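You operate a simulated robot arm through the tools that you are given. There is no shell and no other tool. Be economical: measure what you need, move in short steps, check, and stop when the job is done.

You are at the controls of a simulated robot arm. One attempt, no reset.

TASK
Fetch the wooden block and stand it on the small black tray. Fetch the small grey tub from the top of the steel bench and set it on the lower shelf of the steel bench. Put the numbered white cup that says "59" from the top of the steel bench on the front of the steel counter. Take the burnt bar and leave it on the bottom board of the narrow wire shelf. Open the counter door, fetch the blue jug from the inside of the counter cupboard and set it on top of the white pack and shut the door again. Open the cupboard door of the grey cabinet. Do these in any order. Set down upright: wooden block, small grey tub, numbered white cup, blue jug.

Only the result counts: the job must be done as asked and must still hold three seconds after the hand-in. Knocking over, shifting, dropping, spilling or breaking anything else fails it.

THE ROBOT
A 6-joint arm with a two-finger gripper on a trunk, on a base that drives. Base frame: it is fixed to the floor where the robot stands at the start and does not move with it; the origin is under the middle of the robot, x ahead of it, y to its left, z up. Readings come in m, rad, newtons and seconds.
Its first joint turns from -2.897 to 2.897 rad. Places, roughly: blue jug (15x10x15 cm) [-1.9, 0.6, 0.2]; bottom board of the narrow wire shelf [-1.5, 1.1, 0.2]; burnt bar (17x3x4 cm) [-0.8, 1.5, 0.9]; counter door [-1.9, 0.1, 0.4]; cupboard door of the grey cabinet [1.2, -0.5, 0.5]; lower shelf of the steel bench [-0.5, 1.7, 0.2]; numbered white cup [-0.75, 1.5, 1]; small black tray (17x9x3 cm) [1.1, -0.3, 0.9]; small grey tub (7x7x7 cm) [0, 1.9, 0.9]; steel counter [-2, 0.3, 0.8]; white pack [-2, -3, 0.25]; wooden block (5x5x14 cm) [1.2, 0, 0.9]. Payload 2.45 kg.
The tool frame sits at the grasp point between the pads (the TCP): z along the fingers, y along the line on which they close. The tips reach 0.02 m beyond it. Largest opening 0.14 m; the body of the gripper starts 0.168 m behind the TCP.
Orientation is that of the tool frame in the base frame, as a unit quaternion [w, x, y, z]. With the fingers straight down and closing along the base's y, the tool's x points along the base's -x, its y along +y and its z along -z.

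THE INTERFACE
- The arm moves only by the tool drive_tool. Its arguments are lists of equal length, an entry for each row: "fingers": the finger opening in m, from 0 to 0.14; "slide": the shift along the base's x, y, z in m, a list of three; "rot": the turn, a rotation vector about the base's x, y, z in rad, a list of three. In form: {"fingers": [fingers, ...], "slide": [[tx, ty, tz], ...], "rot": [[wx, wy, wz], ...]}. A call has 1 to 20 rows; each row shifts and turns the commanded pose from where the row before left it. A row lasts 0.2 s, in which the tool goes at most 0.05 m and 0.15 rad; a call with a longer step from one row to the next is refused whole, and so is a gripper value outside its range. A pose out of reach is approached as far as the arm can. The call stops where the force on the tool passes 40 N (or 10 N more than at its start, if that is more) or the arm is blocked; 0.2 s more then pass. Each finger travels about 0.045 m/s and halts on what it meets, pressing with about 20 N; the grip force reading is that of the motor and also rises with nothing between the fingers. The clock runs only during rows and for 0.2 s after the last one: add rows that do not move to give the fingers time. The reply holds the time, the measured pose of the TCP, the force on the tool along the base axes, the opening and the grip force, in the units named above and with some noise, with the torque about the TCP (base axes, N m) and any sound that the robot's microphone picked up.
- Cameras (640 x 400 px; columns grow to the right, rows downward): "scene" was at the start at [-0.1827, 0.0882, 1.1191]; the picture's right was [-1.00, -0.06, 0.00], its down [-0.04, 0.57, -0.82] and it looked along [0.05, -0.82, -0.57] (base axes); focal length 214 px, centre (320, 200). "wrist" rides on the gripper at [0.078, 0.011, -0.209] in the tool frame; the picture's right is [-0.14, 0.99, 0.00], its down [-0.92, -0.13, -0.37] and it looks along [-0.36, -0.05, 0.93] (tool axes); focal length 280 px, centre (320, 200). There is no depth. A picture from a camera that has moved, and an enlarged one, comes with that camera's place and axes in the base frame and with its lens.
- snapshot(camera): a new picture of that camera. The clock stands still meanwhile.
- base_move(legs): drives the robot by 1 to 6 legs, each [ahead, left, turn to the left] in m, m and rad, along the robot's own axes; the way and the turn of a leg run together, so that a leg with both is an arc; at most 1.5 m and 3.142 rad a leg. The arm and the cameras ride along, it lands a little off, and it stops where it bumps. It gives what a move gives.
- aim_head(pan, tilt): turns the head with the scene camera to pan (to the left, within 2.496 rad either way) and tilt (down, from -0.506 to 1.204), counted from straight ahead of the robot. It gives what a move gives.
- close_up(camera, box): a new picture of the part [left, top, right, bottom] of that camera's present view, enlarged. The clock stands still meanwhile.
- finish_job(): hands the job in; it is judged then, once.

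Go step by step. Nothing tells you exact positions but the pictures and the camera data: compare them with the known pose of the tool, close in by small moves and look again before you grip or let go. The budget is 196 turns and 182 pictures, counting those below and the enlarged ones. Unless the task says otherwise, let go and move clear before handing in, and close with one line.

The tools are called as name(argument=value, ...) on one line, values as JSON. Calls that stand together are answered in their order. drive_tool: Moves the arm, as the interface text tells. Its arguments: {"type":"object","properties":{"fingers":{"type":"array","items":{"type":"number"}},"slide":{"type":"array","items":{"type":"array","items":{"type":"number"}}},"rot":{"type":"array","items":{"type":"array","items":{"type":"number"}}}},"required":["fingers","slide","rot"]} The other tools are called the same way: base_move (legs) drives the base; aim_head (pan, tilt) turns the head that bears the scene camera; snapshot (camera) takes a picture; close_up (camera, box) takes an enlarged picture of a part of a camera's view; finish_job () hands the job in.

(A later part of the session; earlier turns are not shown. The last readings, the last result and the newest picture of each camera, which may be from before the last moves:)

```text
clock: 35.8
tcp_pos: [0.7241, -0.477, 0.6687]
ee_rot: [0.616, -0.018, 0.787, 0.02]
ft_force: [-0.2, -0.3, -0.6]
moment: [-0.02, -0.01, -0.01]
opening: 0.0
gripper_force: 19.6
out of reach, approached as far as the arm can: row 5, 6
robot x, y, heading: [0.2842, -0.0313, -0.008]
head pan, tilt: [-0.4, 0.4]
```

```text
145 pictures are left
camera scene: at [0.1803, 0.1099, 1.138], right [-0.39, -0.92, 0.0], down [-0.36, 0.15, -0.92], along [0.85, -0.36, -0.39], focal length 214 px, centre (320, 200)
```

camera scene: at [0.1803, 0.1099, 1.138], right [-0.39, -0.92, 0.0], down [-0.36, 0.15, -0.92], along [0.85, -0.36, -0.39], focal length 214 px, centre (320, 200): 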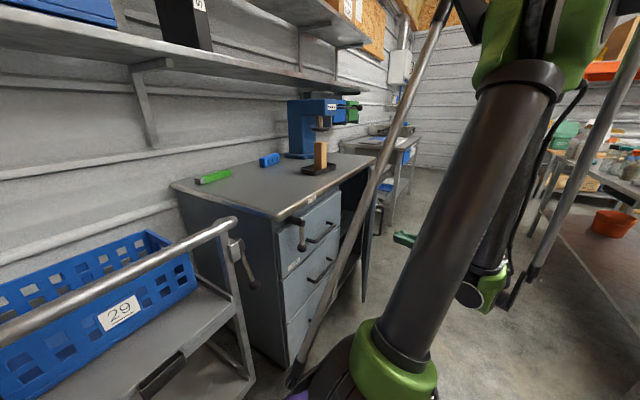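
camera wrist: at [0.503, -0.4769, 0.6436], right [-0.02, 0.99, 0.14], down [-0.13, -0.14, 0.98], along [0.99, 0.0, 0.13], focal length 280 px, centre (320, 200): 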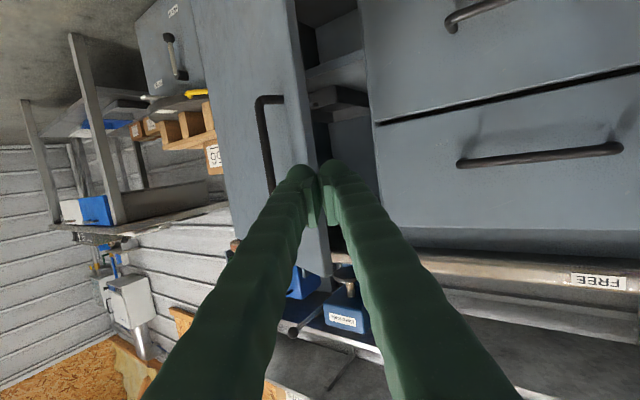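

drive_tool(fingers=[0.0, 0.0, 0.0, 0.0, 0.0, 0.0], slide=[[0.03, 0.01, 0], [0.03, 0.01, 0], [0.03, 0.01, 0], [0.03, 0.01, 0], [0.03, 0, 0], [0, 0, 0]], rot=[[0, 0, 0], [0, 0, 0], [0, 0, 0], [0, 0, 0], [0, 0, 0], [0, 0, 0]])

snapshot(camera="wrist")

```text
clock: 37.2
tcp_pos: [0.8779, -0.4375, 0.6694]
ee_rot: [0.617, -0.017, 0.786, 0.019]
ft_force: [0.3, 0.1, 0.5]
moment: [0.0, -0.03, -0.01]
opening: 0.0
gripper_force: 19.7
robot x, y, heading: [0.2799, -0.0303, -0.001]
head pan, tilt: [-0.4, 0.4]
```

```text
144 pictures are left
camera wrist: at [0.6547, -0.4368, 0.6415], right [-0.02, 0.99, 0.14], down [-0.13, -0.14, 0.98], along [0.99, 0.0, 0.13], focal length 280 px, centre (320, 200)
```

wrist: 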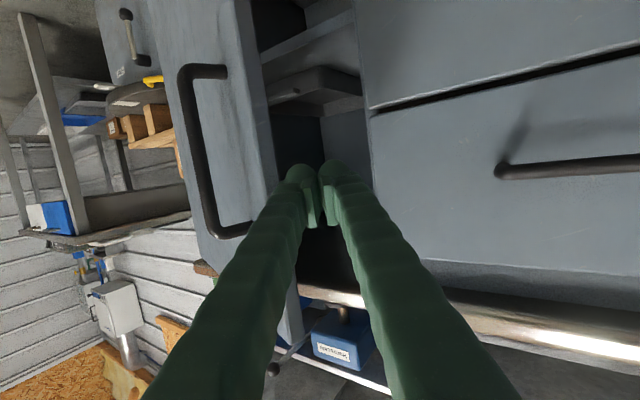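

drive_tool(fingers=[0.0, 0.0, 0.0, 0.0, 0.0, 0.0, 0.0, 0.0, 0.0, 0.0, 0.0, 0.0], slide=[[0.04, 0, 0], [0.04, 0, 0], [0.04, 0, 0], [-0.005, -0.031, 0], [-0.005, -0.031, 0], [-0.0167, -0.0263, 0], [-0.0167, -0.0263, 0], [-0.0167, -0.0263, 0], [-0.0097, -0.0297, 0], [-0.0097, -0.0297, 0], [-0.0097, -0.0297, 0], [0, 0, 0]], rot=[[0, 0, 0], [0, 0, 0], [0, 0, 0], [0, 0, 0], [0, 0, 0], [0, 0, -0.05], [0, 0, -0.05], [0, 0, -0.05], [0, 0, -0.05], [0, 0, -0.05], [0, 0, -0.05], [0, 0, 0]])

snapshot(camera="wrist")

snapshot(camera="scene")

```text
clock: 39.8
tcp_pos: [0.9078, -0.6668, 0.6696]
ee_rot: [0.613, 0.102, 0.78, -0.074]
ft_force: [-0.6, -0.5, 0.0]
moment: [-0.01, 0.02, 0.01]
opening: 0.0
gripper_force: 20.6
robot x, y, heading: [0.2792, -0.026, -0.002]
head pan, tilt: [-0.4, 0.4]
```

```text
143 pictures are left
camera wrist: at [0.6949, -0.6011, 0.6422], right [0.28, 0.95, 0.14], down [-0.17, -0.1, 0.98], along [0.95, -0.3, 0.13], focal length 280 px, centre (320, 200)
```

wrist: 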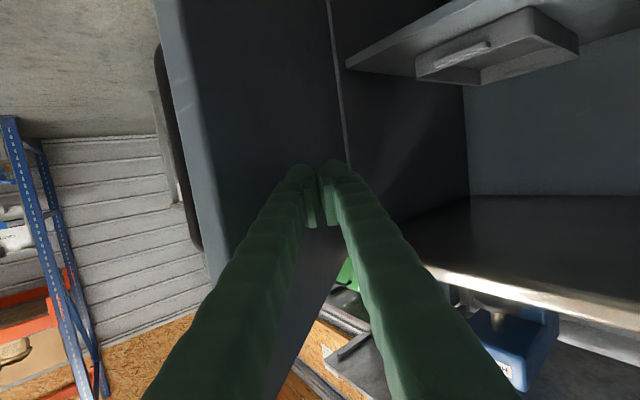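

```text
142 pictures are left
camera scene: at [0.1803, 0.1099, 1.138], right [-0.39, -0.92, 0.0], down [-0.36, 0.15, -0.92], along [0.85, -0.36, -0.39], focal length 214 px, centre (320, 200)
```

scene: 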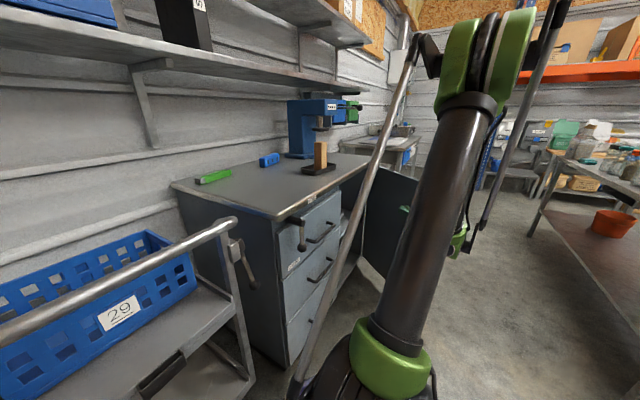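

drive_tool(fingers=[0.0, 0.0, 0.0, 0.0, 0.0, 0.0, 0.0, 0.0, 0.0], slide=[[-0.0013, -0.031, 0], [-0.0013, -0.031, 0], [-0.0013, -0.031, 0], [0.007, -0.0307, 0], [0.007, -0.0307, 0], [0.007, -0.0307, 0], [0.013, -0.0285, 0], [0.013, -0.0285, 0], [0, 0, 0]], rot=[[0, 0, -0.06], [0, 0, -0.06], [0, 0, -0.06], [0, 0, -0.06], [0, 0, -0.06], [0, 0, -0.06], [0, 0, -0.05], [0, 0, -0.05], [0, 0, 0]])

snapshot(camera="wrist")

snapshot(camera="scene")

```text
clock: 41.8
tcp_pos: [0.9508, -0.9095, 0.6684]
ee_rot: [0.58, 0.277, 0.736, -0.212]
ft_force: [-0.5, -1.0, -0.2]
moment: [-0.01, 0.01, -0.02]
opening: 0.0
gripper_force: 19.7
robot x, y, heading: [0.2846, -0.033, -0.006]
head pan, tilt: [-0.4, 0.4]
```

```text
141 pictures are left
camera wrist: at [0.7902, -0.756, 0.6434], right [0.67, 0.73, 0.14], down [-0.2, -0.01, 0.98], along [0.72, -0.68, 0.13], focal length 280 px, centre (320, 200)
```

wrist: 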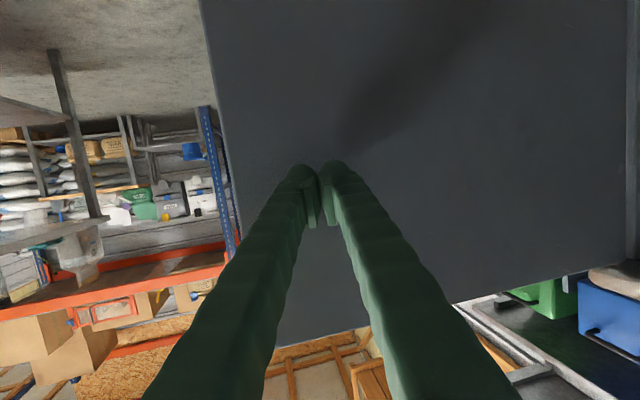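

```text
140 pictures are left
camera scene: at [0.1804, 0.1098, 1.138], right [-0.39, -0.92, 0.0], down [-0.36, 0.15, -0.92], along [0.85, -0.36, -0.39], focal length 214 px, centre (320, 200)
```

scene: 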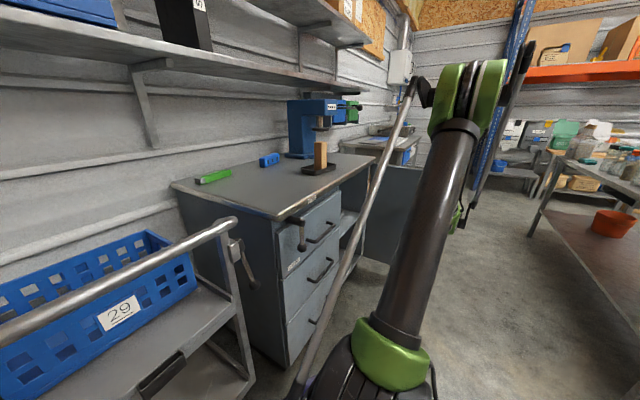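

drive_tool(fingers=[0.0, 0.0, 0.0, 0.0, 0.0, 0.0, 0.0, 0.0, 0.0, 0.0, 0.0, 0.0, 0.0, 0.0, 0.0, 0.0, 0.0], slide=[[-0.03, 0.03, 0.01], [-0.03, 0.03, 0.01], [-0.03, 0.03, 0.01], [-0.03, 0.03, 0.01], [-0.03, 0.03, 0.01], [0, 0, 0.045], [0, 0, 0.045], [0, 0, 0.045], [0, 0, 0.045], [0, 0, 0.045], [0, 0, 0.045], [0, 0, 0.045], [0, 0, 0.045], [0, 0, 0.045], [0, 0, 0], [0, 0, 0], [0, 0, 0]], rot=[[0, 0, 0], [0, 0, 0], [0, 0, 0], [0, 0, 0], [0, 0, 0], [0, 0, 0], [0, 0, 0], [0.092, 0.096, 0], [0.092, 0.096, 0], [0.092, 0.096, 0], [0.092, 0.096, 0], [0.092, 0.096, 0], [0.092, 0.096, 0], [0.092, 0.096, 0], [0.092, 0.096, 0], [0.092, 0.096, 0], [0.092, 0.096, 0]])

aim_head(pan=-0.6, tilt=0.5)

snapshot(camera="scene")

```text
clock: 45.4
tcp_pos: [0.7989, -0.7568, 1.125]
ee_rot: [0.01, 0.371, 0.928, 0.026]
ft_force: [-1.5, 0.2, 0.4]
moment: [-0.09, -0.07, -0.01]
opening: 0.0
gripper_force: 20.3
robot x, y, heading: [0.2807, -0.03, -0.005]
head pan, tilt: [-0.4, 0.4]
```

```text
clock: 46.1
tcp_pos: [0.8017, -0.7585, 1.1245]
ee_rot: [0.012, 0.371, 0.928, 0.026]
ft_force: [0.1, 0.8, 0.2]
moment: [-0.05, 0.0, 0.02]
opening: 0.0
gripper_force: 19.4
robot x, y, heading: [0.2833, -0.0287, -0.004]
head pan, tilt: [-0.6, 0.499]
```

```text
139 pictures are left
camera scene: at [0.1701, 0.0945, 1.1289], right [-0.57, -0.82, 0.0], down [-0.39, 0.27, -0.88], along [0.72, -0.5, -0.48], focal length 214 px, centre (320, 200)
```

scene: 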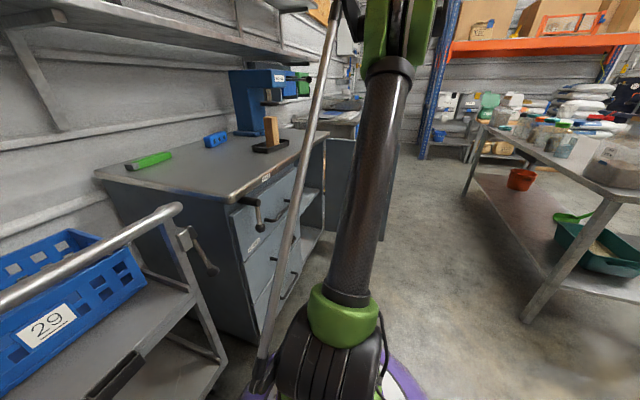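

base_move(legs=[[-0.4, 0, 0]])

aim_head(pan=1.57, tilt=0.4)

snapshot(camera="scene")

aim_head(pan=2.49, tilt=0.4)

snapshot(camera="scene")

```text
clock: 48.6
tcp_pos: [0.3911, -0.7597, 1.1251]
ee_rot: [0.011, 0.373, 0.927, 0.026]
ft_force: [0.7, 0.3, 0.4]
moment: [0.0, 0.01, 0.0]
opening: 0.0
gripper_force: 20.1
robot x, y, heading: [-0.1228, -0.0307, -0.007]
head pan, tilt: [-0.6, 0.499]
```

```text
clock: 50.7
tcp_pos: [0.3915, -0.7587, 1.1245]
ee_rot: [0.011, 0.373, 0.927, 0.025]
ft_force: [-0.1, 0.5, 0.1]
moment: [-0.02, 0.0, 0.0]
opening: 0.0
gripper_force: 20.4
robot x, y, heading: [-0.1209, -0.0285, -0.016]
head pan, tilt: [1.571, 0.4]
```

```text
138 pictures are left
camera scene: at [-0.306, 0.2429, 1.1381], right [1.0, -0.01, 0.0], down [0.0, -0.39, -0.92], along [0.01, 0.92, -0.39], focal length 214 px, centre (320, 200)
```

scene: 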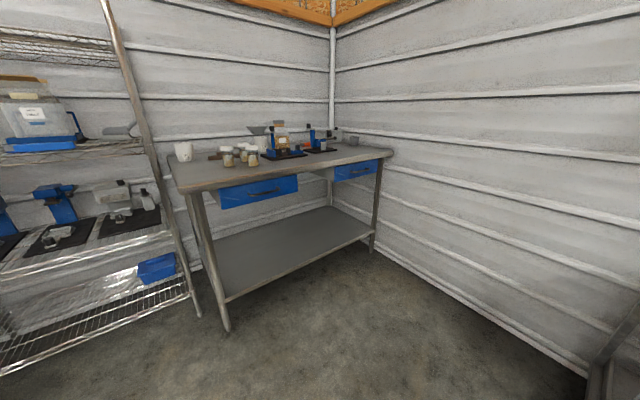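

```text
clock: 51.9
tcp_pos: [0.393, -0.7585, 1.125]
ee_rot: [0.011, 0.374, 0.927, 0.026]
ft_force: [0.1, 0.6, 0.1]
moment: [0.04, -0.02, 0.01]
opening: 0.0001
gripper_force: 20.1
robot x, y, heading: [-0.1164, -0.0321, -0.012]
head pan, tilt: [2.491, 0.4]
```

```text
137 pictures are left
camera scene: at [-0.3801, 0.2072, 1.1381], right [0.61, 0.79, 0.0], down [0.31, -0.24, -0.92], along [-0.73, 0.57, -0.39], focal length 214 px, centre (320, 200)
```

scene: 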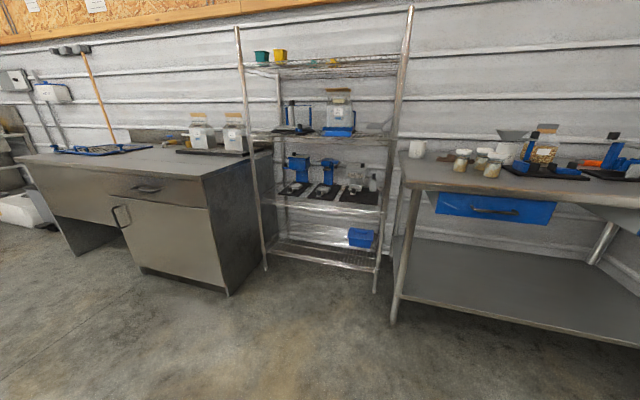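

close_up(camera="scene", box=[400, 110, 640, 260])

close_up(camera="scene", box=[230, 130, 420, 280])

aim_head(pan=1.57, tilt=0.4)

close_up(camera="scene", box=[160, 100, 400, 250])

```text
2.67 times, centred on (520, 185) of scene
camera zoom: at [-0.3801, 0.2072, 1.1381], right [0.61, 0.79, 0.0], down [0.31, -0.24, -0.92], along [-0.73, 0.57, -0.39], focal length 572 px, centre (-213, 240)
```

zoom: 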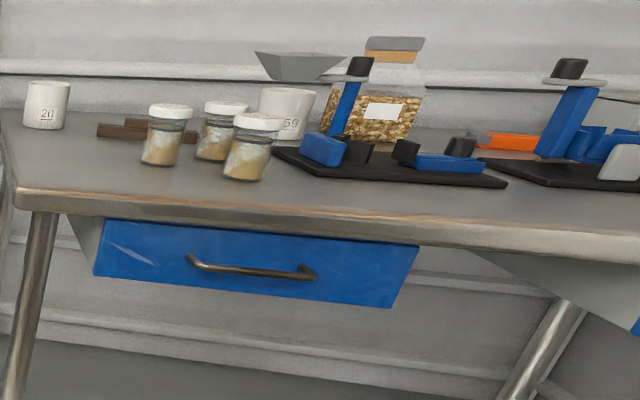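

```text
2.67 times, centred on (325, 205) of scene
camera zoom: at [-0.3801, 0.2072, 1.1381], right [0.61, 0.79, 0.0], down [0.31, -0.24, -0.92], along [-0.73, 0.57, -0.39], focal length 572 px, centre (307, 187)
```

zoom: 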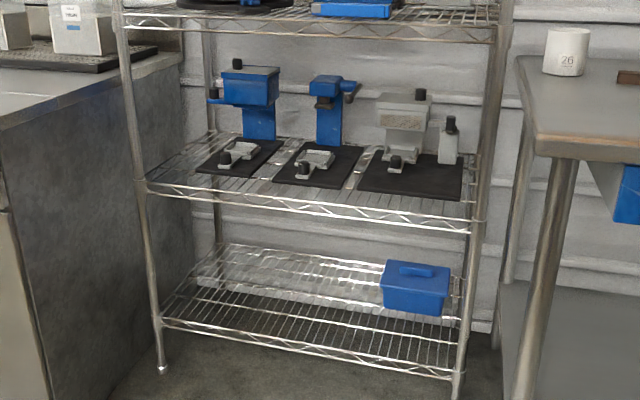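

```text
clock: 53.1
tcp_pos: [0.3918, -0.7587, 1.1244]
ee_rot: [0.012, 0.373, 0.927, 0.025]
ft_force: [1.2, -0.6, 0.3]
moment: [-0.02, -0.01, -0.04]
opening: 0.0
gripper_force: 20.0
robot x, y, heading: [-0.1217, -0.0301, -0.013]
head pan, tilt: [1.571, 0.4]
```

```text
2.67 times, centred on (280, 175) of scene
camera zoom: at [-0.3061, 0.2429, 1.1381], right [1.0, -0.01, 0.0], down [0.0, -0.39, -0.92], along [0.01, 0.92, -0.39], focal length 572 px, centre (427, 267)
```

zoom: 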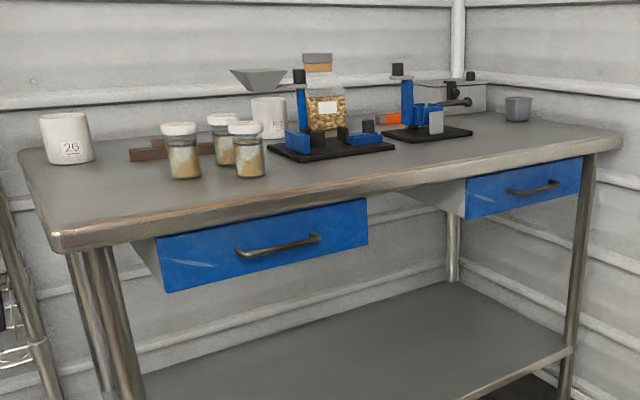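

drive_tool(fingers=[0.0, 0.0, 0.0, 0.0, 0.0, 0.0, 0.0, 0.0, 0.0, 0.0, 0.0, 0.0, 0.0, 0.0, 0.0], slide=[[0.008, 0.047, 0.005], [0.008, 0.047, 0.005], [0.008, 0.047, 0.005], [0.008, 0.047, 0.005], [0.008, 0.047, 0.005], [0.008, 0.047, 0.005], [0.008, 0.047, 0.005], [0.008, 0.047, 0.005], [0.008, 0.047, 0.005], [0.008, 0.047, 0.005], [0.008, 0.047, 0.005], [0.008, 0.047, 0.005], [0.008, 0.047, 0.005], [0.008, 0.047, 0.005], [0.008, 0.047, 0.005]], rot=[[0, 0, 0.055], [0, 0, 0.055], [0, 0, 0.055], [0, 0, 0.055], [0, 0, 0.055], [0, 0, 0.055], [0, 0, 0.055], [0, 0, 0.055], [0, 0, 0.055], [0, 0, 0.055], [0, 0, 0.055], [0, 0, 0.055], [0, 0, 0.055], [0, 0, 0.055], [0, 0, 0]])

base_move(legs=[[0, 0, 2.15], [0.45, -0.8, 0]])

aim_head(pan=0, tilt=0.4)

snapshot(camera="scene")

snapshot(camera="wrist")

```text
clock: 56.3
tcp_pos: [0.513, -0.0536, 1.2014]
ee_rot: [0.001, -0.002, 1.0, 0.028]
ft_force: [0.6, 0.3, 0.0]
moment: [0.05, -0.03, -0.01]
opening: 0.0
gripper_force: 20.2
robot x, y, heading: [-0.125, -0.0273, -0.013]
head pan, tilt: [1.571, 0.4]
```

```text
clock: 64.9
tcp_pos: [-0.1442, 1.1013, 1.2006]
ee_rot: [0.024, 0.873, -0.487, -0.015]
ft_force: [-0.3, 0.5, -0.5]
moment: [-0.01, -0.01, -0.02]
opening: 0.0
gripper_force: 19.7
robot x, y, heading: [0.168, 0.5488, 2.107]
head pan, tilt: [1.571, 0.4]
stopped in leg 2: the robot was blocked; the commanded pose is now the measured one
```

```text
clock: 66.5
tcp_pos: [-0.1444, 1.1017, 1.201]
ee_rot: [0.024, 0.873, -0.487, -0.014]
ft_force: [0.4, 0.4, 0.1]
moment: [0.01, 0.03, 0.01]
opening: 0.0
gripper_force: 19.3
robot x, y, heading: [0.1624, 0.5463, 2.106]
head pan, tilt: [0.0, 0.4]
```

```text
133 pictures are left
camera scene: at [0.0657, 0.3743, 1.138], right [0.86, 0.51, 0.0], down [0.2, -0.33, -0.92], along [-0.47, 0.79, -0.39], focal length 214 px, centre (320, 200)
```

scene: 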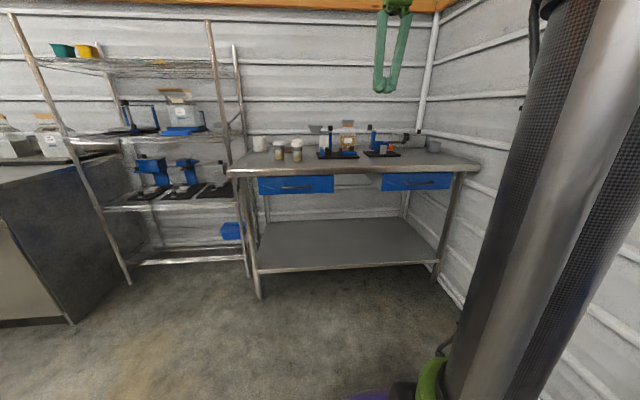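

```text
132 pictures are left
camera wrist: at [-0.1027, 1.0349, 1.4101], right [-0.91, -0.4, 0.05], down [-0.36, 0.86, 0.36], along [-0.19, 0.31, -0.93], focal length 280 px, centre (320, 200)
```

wrist: 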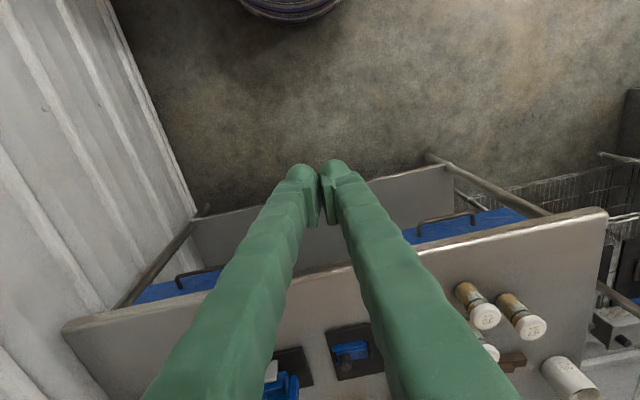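

aim_head(pan=-2.0, tilt=0.8)

snapshot(camera="scene")

```text
clock: 68.5
tcp_pos: [-0.1433, 1.1015, 1.201]
ee_rot: [0.024, 0.873, -0.488, -0.014]
ft_force: [-0.1, -0.8, -1.4]
moment: [0.03, 0.0, 0.01]
opening: 0.0
gripper_force: 19.7
robot x, y, heading: [0.1659, 0.5441, 2.106]
head pan, tilt: [-2.0, 0.799]
```

```text
131 pictures are left
camera scene: at [0.1934, 0.3036, 1.1029], right [0.11, -0.99, 0.0], down [-0.71, -0.08, -0.7], along [0.69, 0.08, -0.72], focal length 214 px, centre (320, 200)
```

scene: 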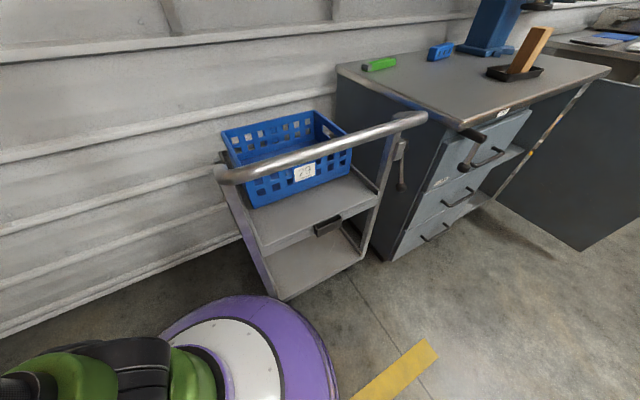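

base_move(legs=[[0, 0.08, 0.07], [0.39, -0.3, 0]])

aim_head(pan=0.0, tilt=0.4)

snapshot(camera="scene")

snapshot(camera="wrist")

```text
clock: 72.0
tcp_pos: [-0.2271, 1.5257, 1.2006]
ee_rot: [0.025, 0.888, -0.459, -0.014]
ft_force: [0.5, -0.5, -0.6]
moment: [-0.03, -0.02, 0.01]
opening: 0.0
gripper_force: 20.4
robot x, y, heading: [0.119, 0.9948, 2.175]
head pan, tilt: [-2.0, 0.799]
```

```text
clock: 74.0
tcp_pos: [-0.2257, 1.526, 1.2008]
ee_rot: [0.025, 0.888, -0.459, -0.013]
ft_force: [-0.7, 0.2, 0.3]
moment: [0.0, 0.02, -0.03]
opening: 0.0002
gripper_force: 20.4
robot x, y, heading: [0.1182, 0.9934, 2.172]
head pan, tilt: [0.0, 0.4]
```

```text
130 pictures are left
camera scene: at [0.0319, 0.8144, 1.138], right [0.82, 0.57, 0.0], down [0.22, -0.32, -0.92], along [-0.52, 0.76, -0.39], focal length 214 px, centre (320, 200)
```

scene: 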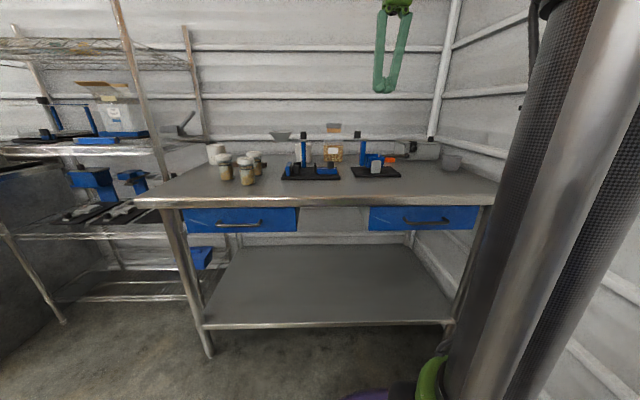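

```text
129 pictures are left
camera wrist: at [-0.1796, 1.4626, 1.4101], right [-0.89, -0.46, 0.05], down [-0.41, 0.84, 0.36], along [-0.21, 0.3, -0.93], focal length 280 px, centre (320, 200)
```

wrist: 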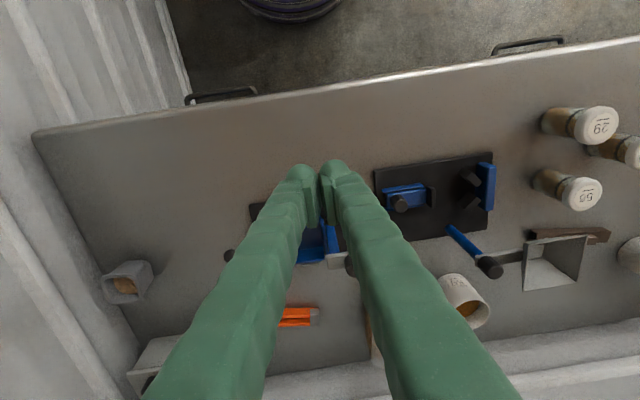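

close_up(camera="wrist", box=[60, 220, 220, 320])

close_up(camera="wrist", box=[400, 100, 640, 340])

close_up(camera="scene", box=[340, 120, 500, 220])

close_up(camera="scene", box=[190, 110, 350, 210])

```text
4.00 times, centred on (140, 270) of wrist
camera zoom: at [-0.1796, 1.4626, 1.4101], right [-0.89, -0.46, 0.05], down [-0.41, 0.84, 0.36], along [-0.21, 0.3, -0.93], focal length 1122 px, centre (1040, -80)
```

zoom: 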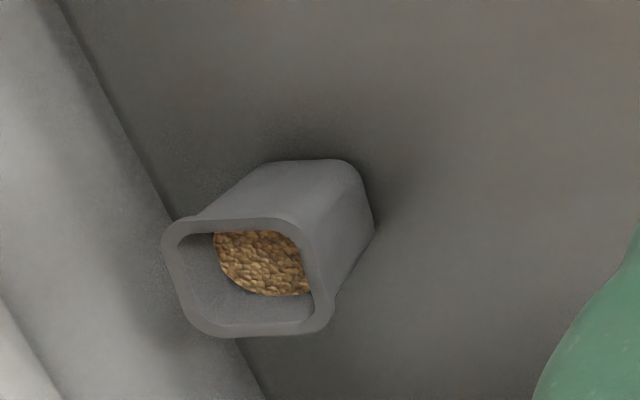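

```text
1.67 times, centred on (520, 220) of wrist
camera zoom: at [-0.1796, 1.4626, 1.4101], right [-0.89, -0.46, 0.05], down [-0.41, 0.84, 0.36], along [-0.21, 0.3, -0.93], focal length 467 px, centre (-13, 167)
```

zoom: 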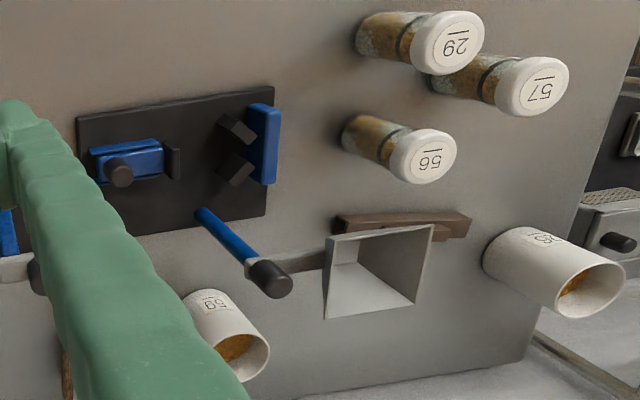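

```text
4.00 times, centred on (420, 170) of scene
camera zoom: at [0.0319, 0.8144, 1.138], right [0.82, 0.57, 0.0], down [0.22, -0.32, -0.92], along [-0.52, 0.76, -0.39], focal length 858 px, centre (-80, 320)
```

zoom: 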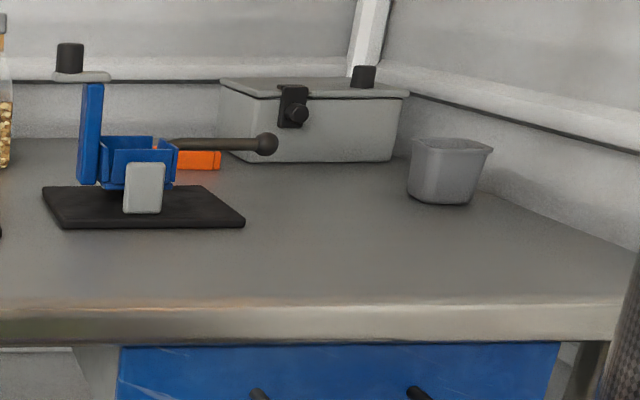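

```text
4.00 times, centred on (270, 160) of scene
camera zoom: at [0.0319, 0.8144, 1.138], right [0.82, 0.57, 0.0], down [0.22, -0.32, -0.92], along [-0.52, 0.76, -0.39], focal length 858 px, centre (520, 360)
```

zoom: 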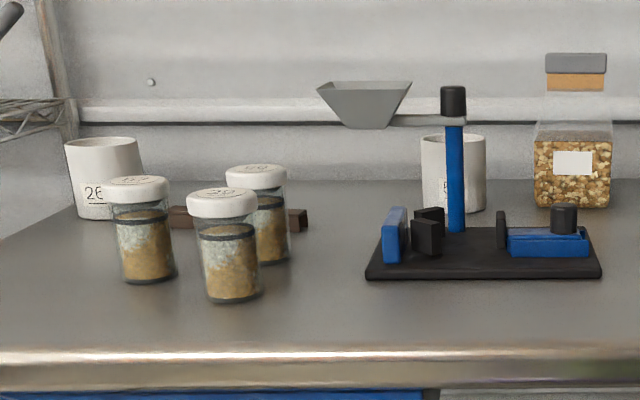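

drive_tool(fingers=[0.11, 0.11, 0.11, 0.11, 0.11, 0.11, 0.11, 0.11, 0.11, 0.11, 0.11], slide=[[0, 0, 0], [0, 0, 0], [0.032, 0.0285, 0], [0.032, 0.0285, 0], [0.032, 0.0285, 0], [0.032, 0.0285, 0], [0.032, 0.0285, 0], [0.032, 0.0285, 0], [0.032, 0.0285, 0], [0.03, 0.0285, 0], [0, 0, 0]], rot=[[0, 0, -0.118], [0, 0, -0.117], [0.1314, 0.0532, 0], [0.1314, 0.0532, 0], [0.1314, 0.0532, 0], [0.1314, 0.0532, 0], [0.1314, 0.0532, 0], [0.1314, 0.0532, 0], [0.1314, 0.0532, 0], [0.1314, 0.0532, 0], [0, 0, 0]])

snapshot(camera="wrist")

```text
clock: 76.4
tcp_pos: [0.0298, 1.7655, 1.2035]
ee_rot: [-0.282, 0.706, -0.459, -0.46]
ft_force: [0.2, 0.2, -0.1]
moment: [-0.02, 0.0, 0.01]
opening: 0.11
gripper_force: 0.0
robot x, y, heading: [0.1181, 0.9952, 2.176]
head pan, tilt: [0.0, 0.4]
```

```text
124 pictures are left
camera wrist: at [0.1136, 1.5586, 1.2198], right [-0.92, -0.36, 0.15], down [0.12, 0.11, 0.99], along [-0.37, 0.93, -0.06], focal length 280 px, centre (320, 200)
```

wrist: 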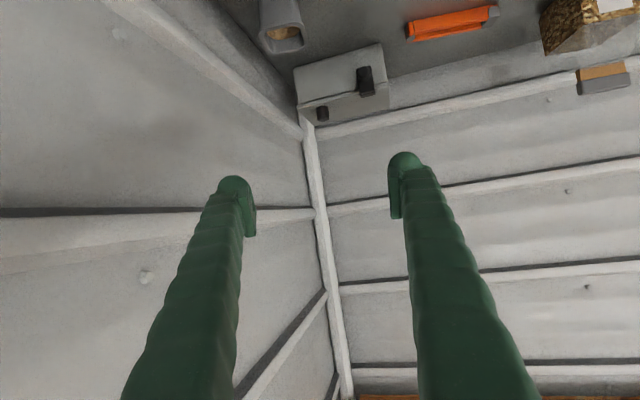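

drive_tool(fingers=[0.11, 0.11, 0.11, 0.11, 0.11, 0.11, 0.11], slide=[[0.007, -0.012, -0.04], [0.006, -0.012, -0.04], [0, 0, -0.04], [0, 0, -0.04], [0, 0, -0.04], [0, 0, -0.045], [0, 0, 0]], rot=[[0, 0, 0], [0, 0, 0], [0, 0, 0], [0, 0, 0], [0, 0, 0], [0, 0, 0], [0, 0, 0]])

snapshot(camera="wrist")

snapshot(camera="scene")

```text
clock: 78.0
tcp_pos: [0.0435, 1.7293, 0.959]
ee_rot: [-0.28, 0.707, -0.46, -0.459]
ft_force: [0.4, -0.1, -0.1]
moment: [-0.02, 0.0, -0.03]
opening: 0.1099
gripper_force: 0.1
robot x, y, heading: [0.1185, 0.9947, 2.176]
head pan, tilt: [0.0, 0.4]
```

```text
123 pictures are left
camera wrist: at [0.1267, 1.5231, 0.9751], right [-0.92, -0.36, 0.15], down [0.12, 0.11, 0.99], along [-0.38, 0.93, -0.06], focal length 280 px, centre (320, 200)
```

wrist: 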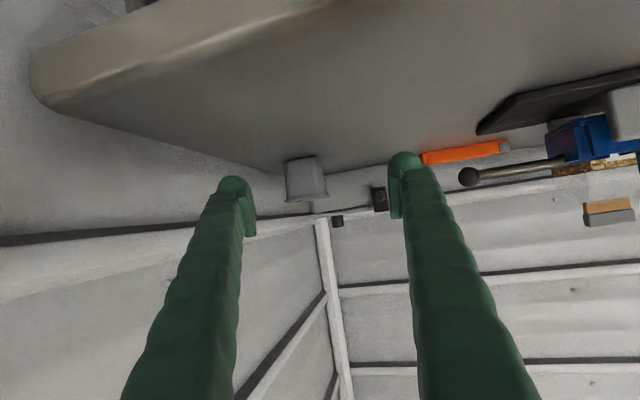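

```text
122 pictures are left
camera scene: at [0.0061, 0.7869, 1.1361], right [0.53, 0.85, 0.0], down [0.35, -0.22, -0.91], along [-0.77, 0.48, -0.41], focal length 214 px, centre (320, 200)
```

scene: 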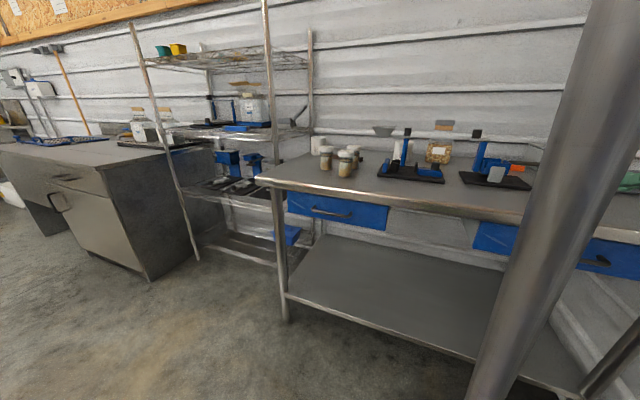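

drive_tool(fingers=[0.11, 0.11, 0.11, 0.11, 0.11], slide=[[0.01, 0.004, -0.01], [-0.0135, 0.0335, -0.008], [-0.0135, 0.0335, 0], [-0.0135, 0.0335, 0], [0, 0, 0]], rot=[[0, 0, 0], [0, 0, 0], [0, 0, 0], [0, 0, 0], [0, 0, 0]])

snapshot(camera="wrist")

```text
clock: 79.2
tcp_pos: [0.0131, 1.8335, 0.9384]
ee_rot: [-0.281, 0.706, -0.46, -0.459]
ft_force: [-0.2, 1.0, -0.3]
moment: [-0.01, 0.01, 0.0]
opening: 0.11
gripper_force: 0.1
robot x, y, heading: [0.1173, 0.9925, 2.173]
head pan, tilt: [0.0, 0.4]
```

```text
121 pictures are left
camera wrist: at [0.0967, 1.6275, 0.9556], right [-0.92, -0.36, 0.15], down [0.12, 0.11, 0.99], along [-0.37, 0.93, -0.06], focal length 280 px, centre (320, 200)
```

wrist: 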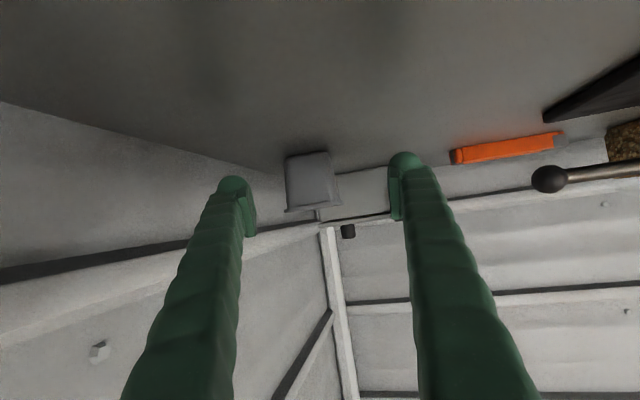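

drive_tool(fingers=[0.11, 0.11, 0.11], slide=[[0.003, 0.02, -0.01], [-0.0075, 0.0185, -0.01], [0, 0, 0]], rot=[[0, 0, 0], [0, 0, 0], [0, 0, 0]])

snapshot(camera="wrist")

```text
clock: 80.0
tcp_pos: [0.0063, 1.871, 0.9178]
ee_rot: [-0.281, 0.706, -0.46, -0.46]
ft_force: [0.5, -0.6, 0.7]
moment: [-0.01, 0.01, 0.03]
opening: 0.1099
gripper_force: 0.0
robot x, y, heading: [0.1185, 0.9918, 2.174]
head pan, tilt: [0.0, 0.4]
```

```text
120 pictures are left
camera wrist: at [0.0907, 1.6659, 0.9349], right [-0.92, -0.36, 0.15], down [0.12, 0.11, 0.99], along [-0.37, 0.93, -0.06], focal length 280 px, centre (320, 200)
```

wrist: 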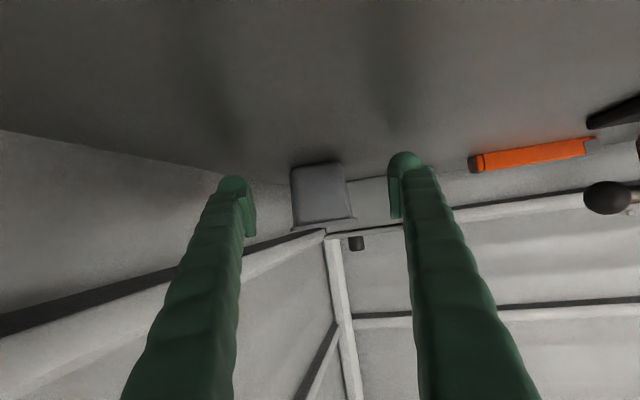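

drive_tool(fingers=[0.11, 0.11, 0.11], slide=[[-0.009, 0.023, 0], [-0.009, 0.023, 0], [0, 0, 0]], rot=[[0, 0, 0], [0, 0, 0], [0, 0, 0]])

snapshot(camera="wrist")

```text
clock: 80.8
tcp_pos: [-0.0098, 1.9189, 0.9183]
ee_rot: [-0.281, 0.706, -0.46, -0.459]
ft_force: [0.1, 0.7, 0.1]
moment: [0.0, -0.02, 0.02]
opening: 0.1099
gripper_force: 0.0
robot x, y, heading: [0.119, 0.9906, 2.175]
head pan, tilt: [0.0, 0.4]
```

```text
119 pictures are left
camera wrist: at [0.0738, 1.7123, 0.9351], right [-0.92, -0.36, 0.15], down [0.12, 0.11, 0.99], along [-0.37, 0.93, -0.06], focal length 280 px, centre (320, 200)
```

wrist: 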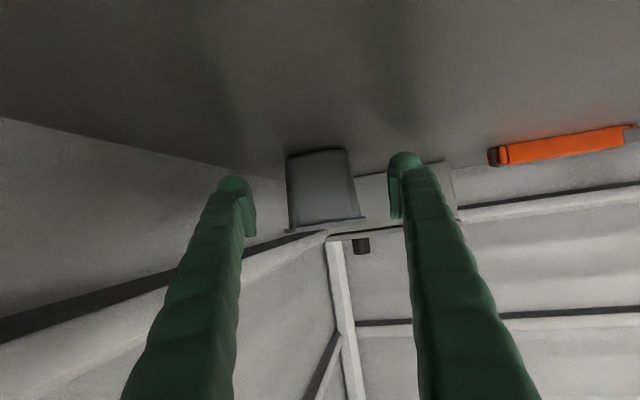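

drive_tool(fingers=[0.11, 0.11, 0.11], slide=[[-0.009, 0.021, 0], [-0.009, 0.021, 0], [0, 0, 0]], rot=[[0, 0, 0], [0, 0, 0], [0, 0, 0]])

snapshot(camera="wrist")

```text
clock: 81.6
tcp_pos: [-0.0285, 1.9599, 0.9184]
ee_rot: [-0.282, 0.706, -0.46, -0.46]
ft_force: [0.3, 0.1, 0.6]
moment: [0.02, 0.02, -0.02]
opening: 0.1098
gripper_force: 0.1
robot x, y, heading: [0.1209, 0.995, 2.173]
head pan, tilt: [0.0, 0.4]
```

```text
118 pictures are left
camera wrist: at [0.0553, 1.7538, 0.935], right [-0.92, -0.36, 0.15], down [0.12, 0.11, 0.99], along [-0.37, 0.93, -0.06], focal length 280 px, centre (320, 200)
```

wrist: 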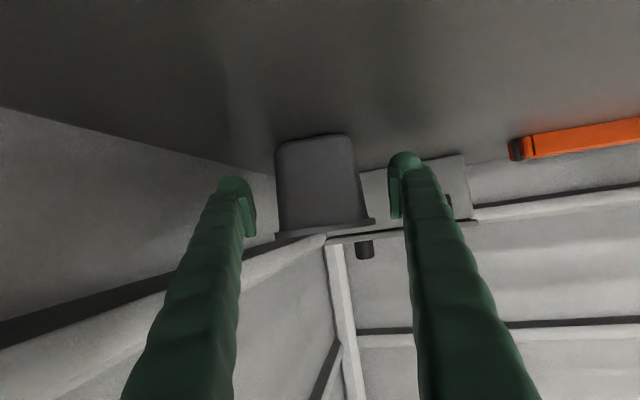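

drive_tool(fingers=[0.05, 0.05, 0.05, 0.05, 0.05, 0.05, 0.05], slide=[[0, 0, 0], [0, 0, 0], [0, 0, 0], [0, 0, 0], [0, 0, 0], [0, 0, 0], [0, 0, 0]], rot=[[0, 0, 0], [0, 0, 0], [0, 0, 0], [0, 0, 0], [0, 0, 0], [0, 0, 0], [0, 0, 0]])

snapshot(camera="wrist")

```text
clock: 83.2
tcp_pos: [-0.0274, 1.9596, 0.9176]
ee_rot: [-0.28, 0.707, -0.459, -0.459]
ft_force: [1.0, 1.1, 2.7]
moment: [0.04, -0.09, 0.07]
opening: 0.0646
gripper_force: 20.1
robot x, y, heading: [0.122, 0.9963, 2.174]
head pan, tilt: [0.0, 0.4]
```

```text
117 pictures are left
camera wrist: at [0.0555, 1.7537, 0.9351], right [-0.92, -0.36, 0.15], down [0.12, 0.11, 0.99], along [-0.37, 0.93, -0.06], focal length 280 px, centre (320, 200)
```

wrist: 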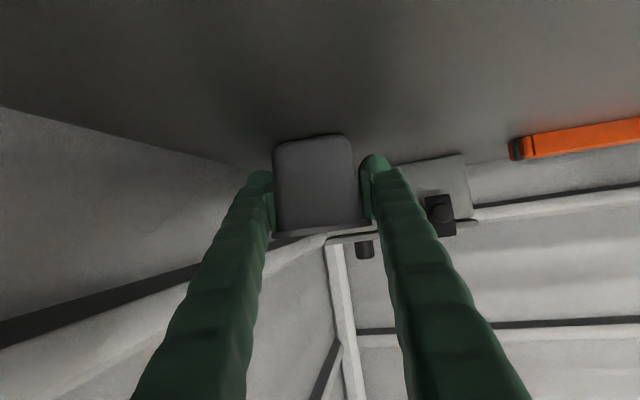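

drive_tool(fingers=[0.05, 0.05, 0.05, 0.05], slide=[[0, 0, 0.01], [0, 0, 0.02], [0, 0, 0.03], [0, 0, 0]], rot=[[0, 0, 0], [0, 0, 0], [0, 0, 0], [0, 0, 0]])

snapshot(camera="wrist")

```text
clock: 84.2
tcp_pos: [-0.0285, 1.9605, 0.9775]
ee_rot: [-0.281, 0.707, -0.459, -0.46]
ft_force: [0.5, -0.4, -1.2]
moment: [0.05, 0.01, 0.0]
opening: 0.0644
gripper_force: 19.7
robot x, y, heading: [0.1172, 0.9944, 2.175]
head pan, tilt: [0.0, 0.4]
```

```text
116 pictures are left
camera wrist: at [0.0546, 1.7549, 0.9945], right [-0.92, -0.36, 0.15], down [0.12, 0.11, 0.99], along [-0.37, 0.93, -0.06], focal length 280 px, centre (320, 200)
```

wrist: 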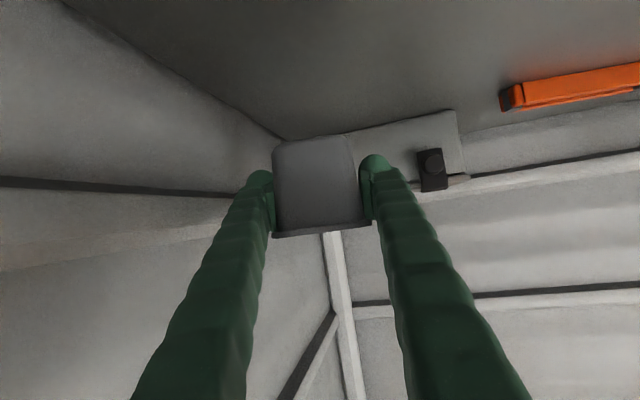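

drive_tool(fingers=[0.05, 0.05, 0.05, 0.05, 0.05, 0.05], slide=[[0.003, -0.01, 0.045], [0.003, -0.01, 0.045], [0.003, -0.01, 0.045], [0.003, -0.01, 0.045], [0.003, -0.01, 0.04], [0, 0, 0]], rot=[[0, 0, 0], [0, 0, 0], [0, 0, 0], [0, 0, 0], [0, 0, 0], [0, 0, 0]])

base_move(legs=[[-0.2, 0, 0], [-0.27, 0.44, 0]])

snapshot(camera="wrist")

snapshot(camera="scene")

```text
clock: 85.6
tcp_pos: [-0.0145, 1.9111, 1.1981]
ee_rot: [-0.281, 0.706, -0.46, -0.459]
ft_force: [-0.6, -0.7, -0.7]
moment: [0.01, 0.0, 0.0]
opening: 0.0643
gripper_force: 19.4
robot x, y, heading: [0.1172, 0.9918, 2.176]
head pan, tilt: [0.0, 0.4]
```

```text
clock: 89.8
tcp_pos: [-0.1195, 1.2656, 1.1979]
ee_rot: [-0.28, 0.707, -0.459, -0.46]
ft_force: [-0.6, 0.3, -0.4]
moment: [0.01, -0.02, 0.05]
opening: 0.0641
gripper_force: 19.7
robot x, y, heading: [0.014, 0.3467, 2.175]
head pan, tilt: [0.0, 0.4]
```

```text
115 pictures are left
camera wrist: at [-0.0356, 1.0604, 1.2148], right [-0.92, -0.36, 0.15], down [0.12, 0.11, 0.99], along [-0.37, 0.93, -0.06], focal length 280 px, centre (320, 200)
```

wrist: 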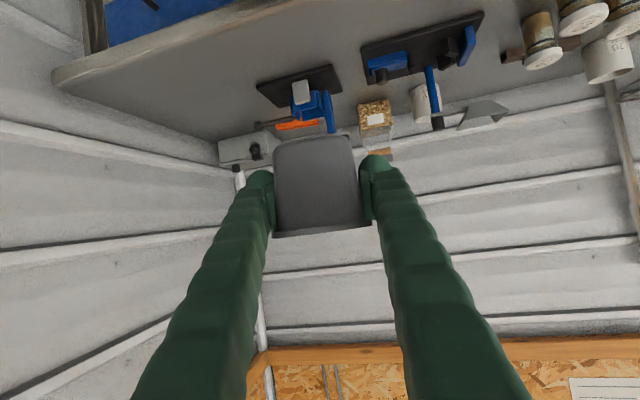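

```text
114 pictures are left
camera scene: at [-0.073, 0.1695, 1.138], right [0.82, 0.57, 0.0], down [0.22, -0.32, -0.92], along [-0.52, 0.76, -0.39], focal length 214 px, centre (320, 200)
```

scene: 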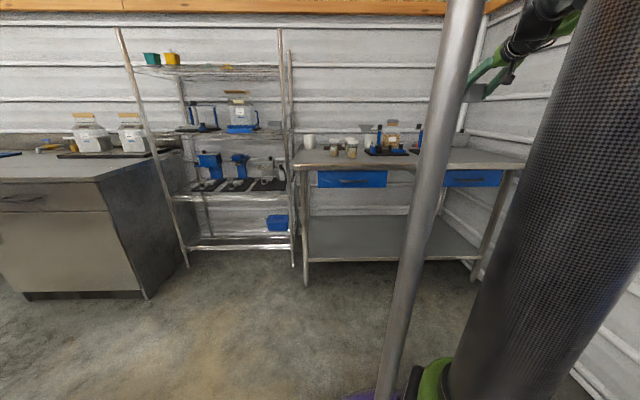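

drive_tool(fingers=[0.05, 0.05, 0.05, 0.05, 0.05, 0.05, 0.05, 0.05, 0.05, 0.05, 0.05, 0.05], slide=[[0.015, -0.02, -0.04], [0.015, -0.02, -0.04], [0, 0, -0.045], [0, 0, -0.045], [0, 0, -0.045], [0, 0, -0.045], [0, 0, -0.045], [0, 0, -0.045], [0, 0, -0.045], [0, 0, -0.045], [0, 0, -0.045], [0, 0, 0]], rot=[[0, 0, 0], [0, 0, 0], [0, 0, 0], [0, 0, 0], [0, 0, 0], [0, 0, 0], [0, 0, 0], [0, 0, 0], [0, 0, 0], [0, 0, 0], [0, 0, 0], [0, 0, 0]])

snapshot(camera="wrist")

snapshot(camera="scene")

```text
clock: 92.5
tcp_pos: [-0.0882, 1.227, 0.7101]
ee_rot: [-0.28, 0.707, -0.46, -0.459]
ft_force: [-0.3, -0.7, -0.9]
moment: [0.01, 0.02, -0.02]
opening: 0.0643
gripper_force: 20.4
robot x, y, heading: [0.0141, 0.3503, 2.174]
head pan, tilt: [0.0, 0.4]
```

```text
113 pictures are left
camera wrist: at [-0.0042, 1.0203, 0.7272], right [-0.92, -0.36, 0.15], down [0.12, 0.11, 0.99], along [-0.37, 0.93, -0.06], focal length 280 px, centre (320, 200)
```

wrist: 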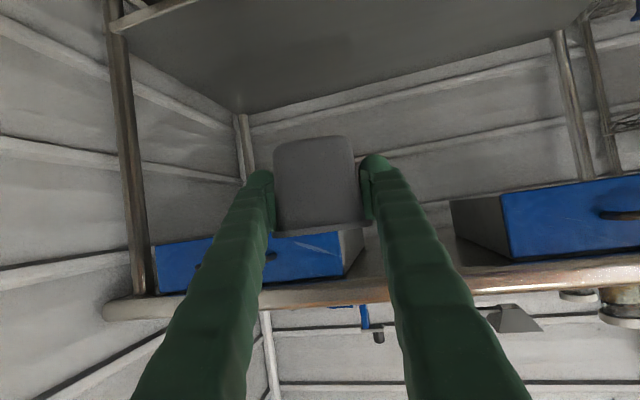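

```text
112 pictures are left
camera scene: at [-0.073, 0.1695, 1.138], right [0.82, 0.57, 0.0], down [0.22, -0.32, -0.92], along [-0.52, 0.76, -0.39], focal length 214 px, centre (320, 200)
```

scene: 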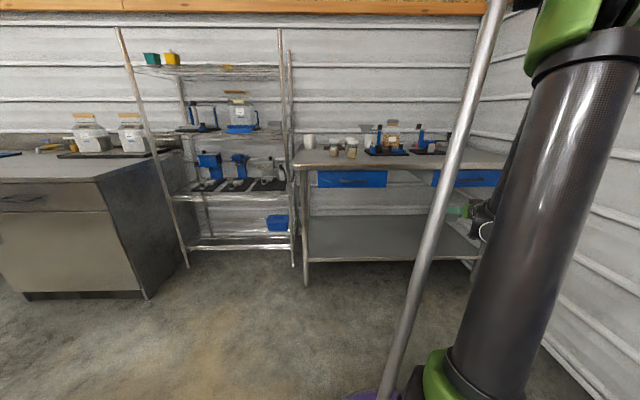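

drive_tool(fingers=[0.05, 0.05, 0.05, 0.05, 0.05, 0.05, 0.05, 0.05, 0.05, 0.05], slide=[[0, 0, -0.043], [0, 0, -0.043], [0, 0, -0.043], [0, 0, -0.043], [0, 0, -0.043], [0, 0, -0.043], [0, 0, -0.043], [0, 0, -0.043], [0, 0, -0.043], [0, 0, 0]], rot=[[0, 0, 0], [0, 0, 0], [0, 0, 0], [0, 0, 0], [0, 0, 0], [0, 0, 0], [0, 0, 0], [0, 0, 0], [0, 0, 0], [0, 0, 0]])

snapshot(camera="wrist")

snapshot(camera="scene")

```text
clock: 94.7
tcp_pos: [-0.0829, 1.33, 0.4151]
ee_rot: [-0.279, 0.707, -0.459, -0.459]
ft_force: [-0.1, 0.0, -0.6]
moment: [0.0, 0.03, -0.01]
opening: 0.0641
gripper_force: 20.0
out of reach, approached as far as the arm can: row 5, 6, 7, 8, 9
robot x, y, heading: [0.0086, 0.347, 2.173]
head pan, tilt: [0.0, 0.4]
```

```text
111 pictures are left
camera wrist: at [0.0003, 1.1239, 0.4331], right [-0.92, -0.36, 0.15], down [0.12, 0.11, 0.99], along [-0.38, 0.92, -0.06], focal length 280 px, centre (320, 200)
```

wrist: 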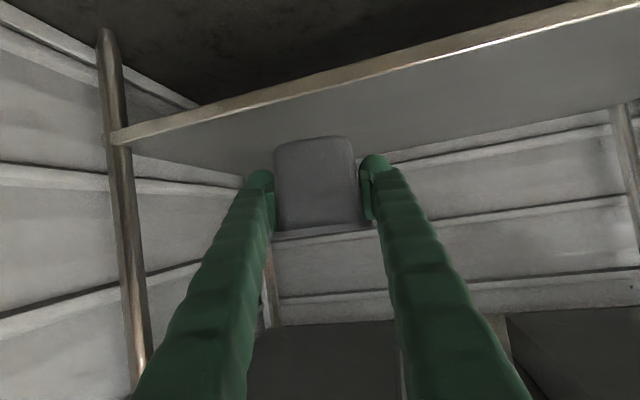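

```text
110 pictures are left
camera scene: at [-0.073, 0.1697, 1.138], right [0.82, 0.57, 0.0], down [0.22, -0.32, -0.92], along [-0.52, 0.76, -0.39], focal length 214 px, centre (320, 200)
```

scene: 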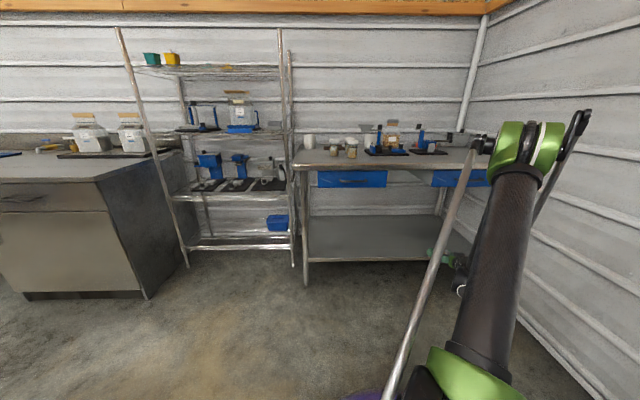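

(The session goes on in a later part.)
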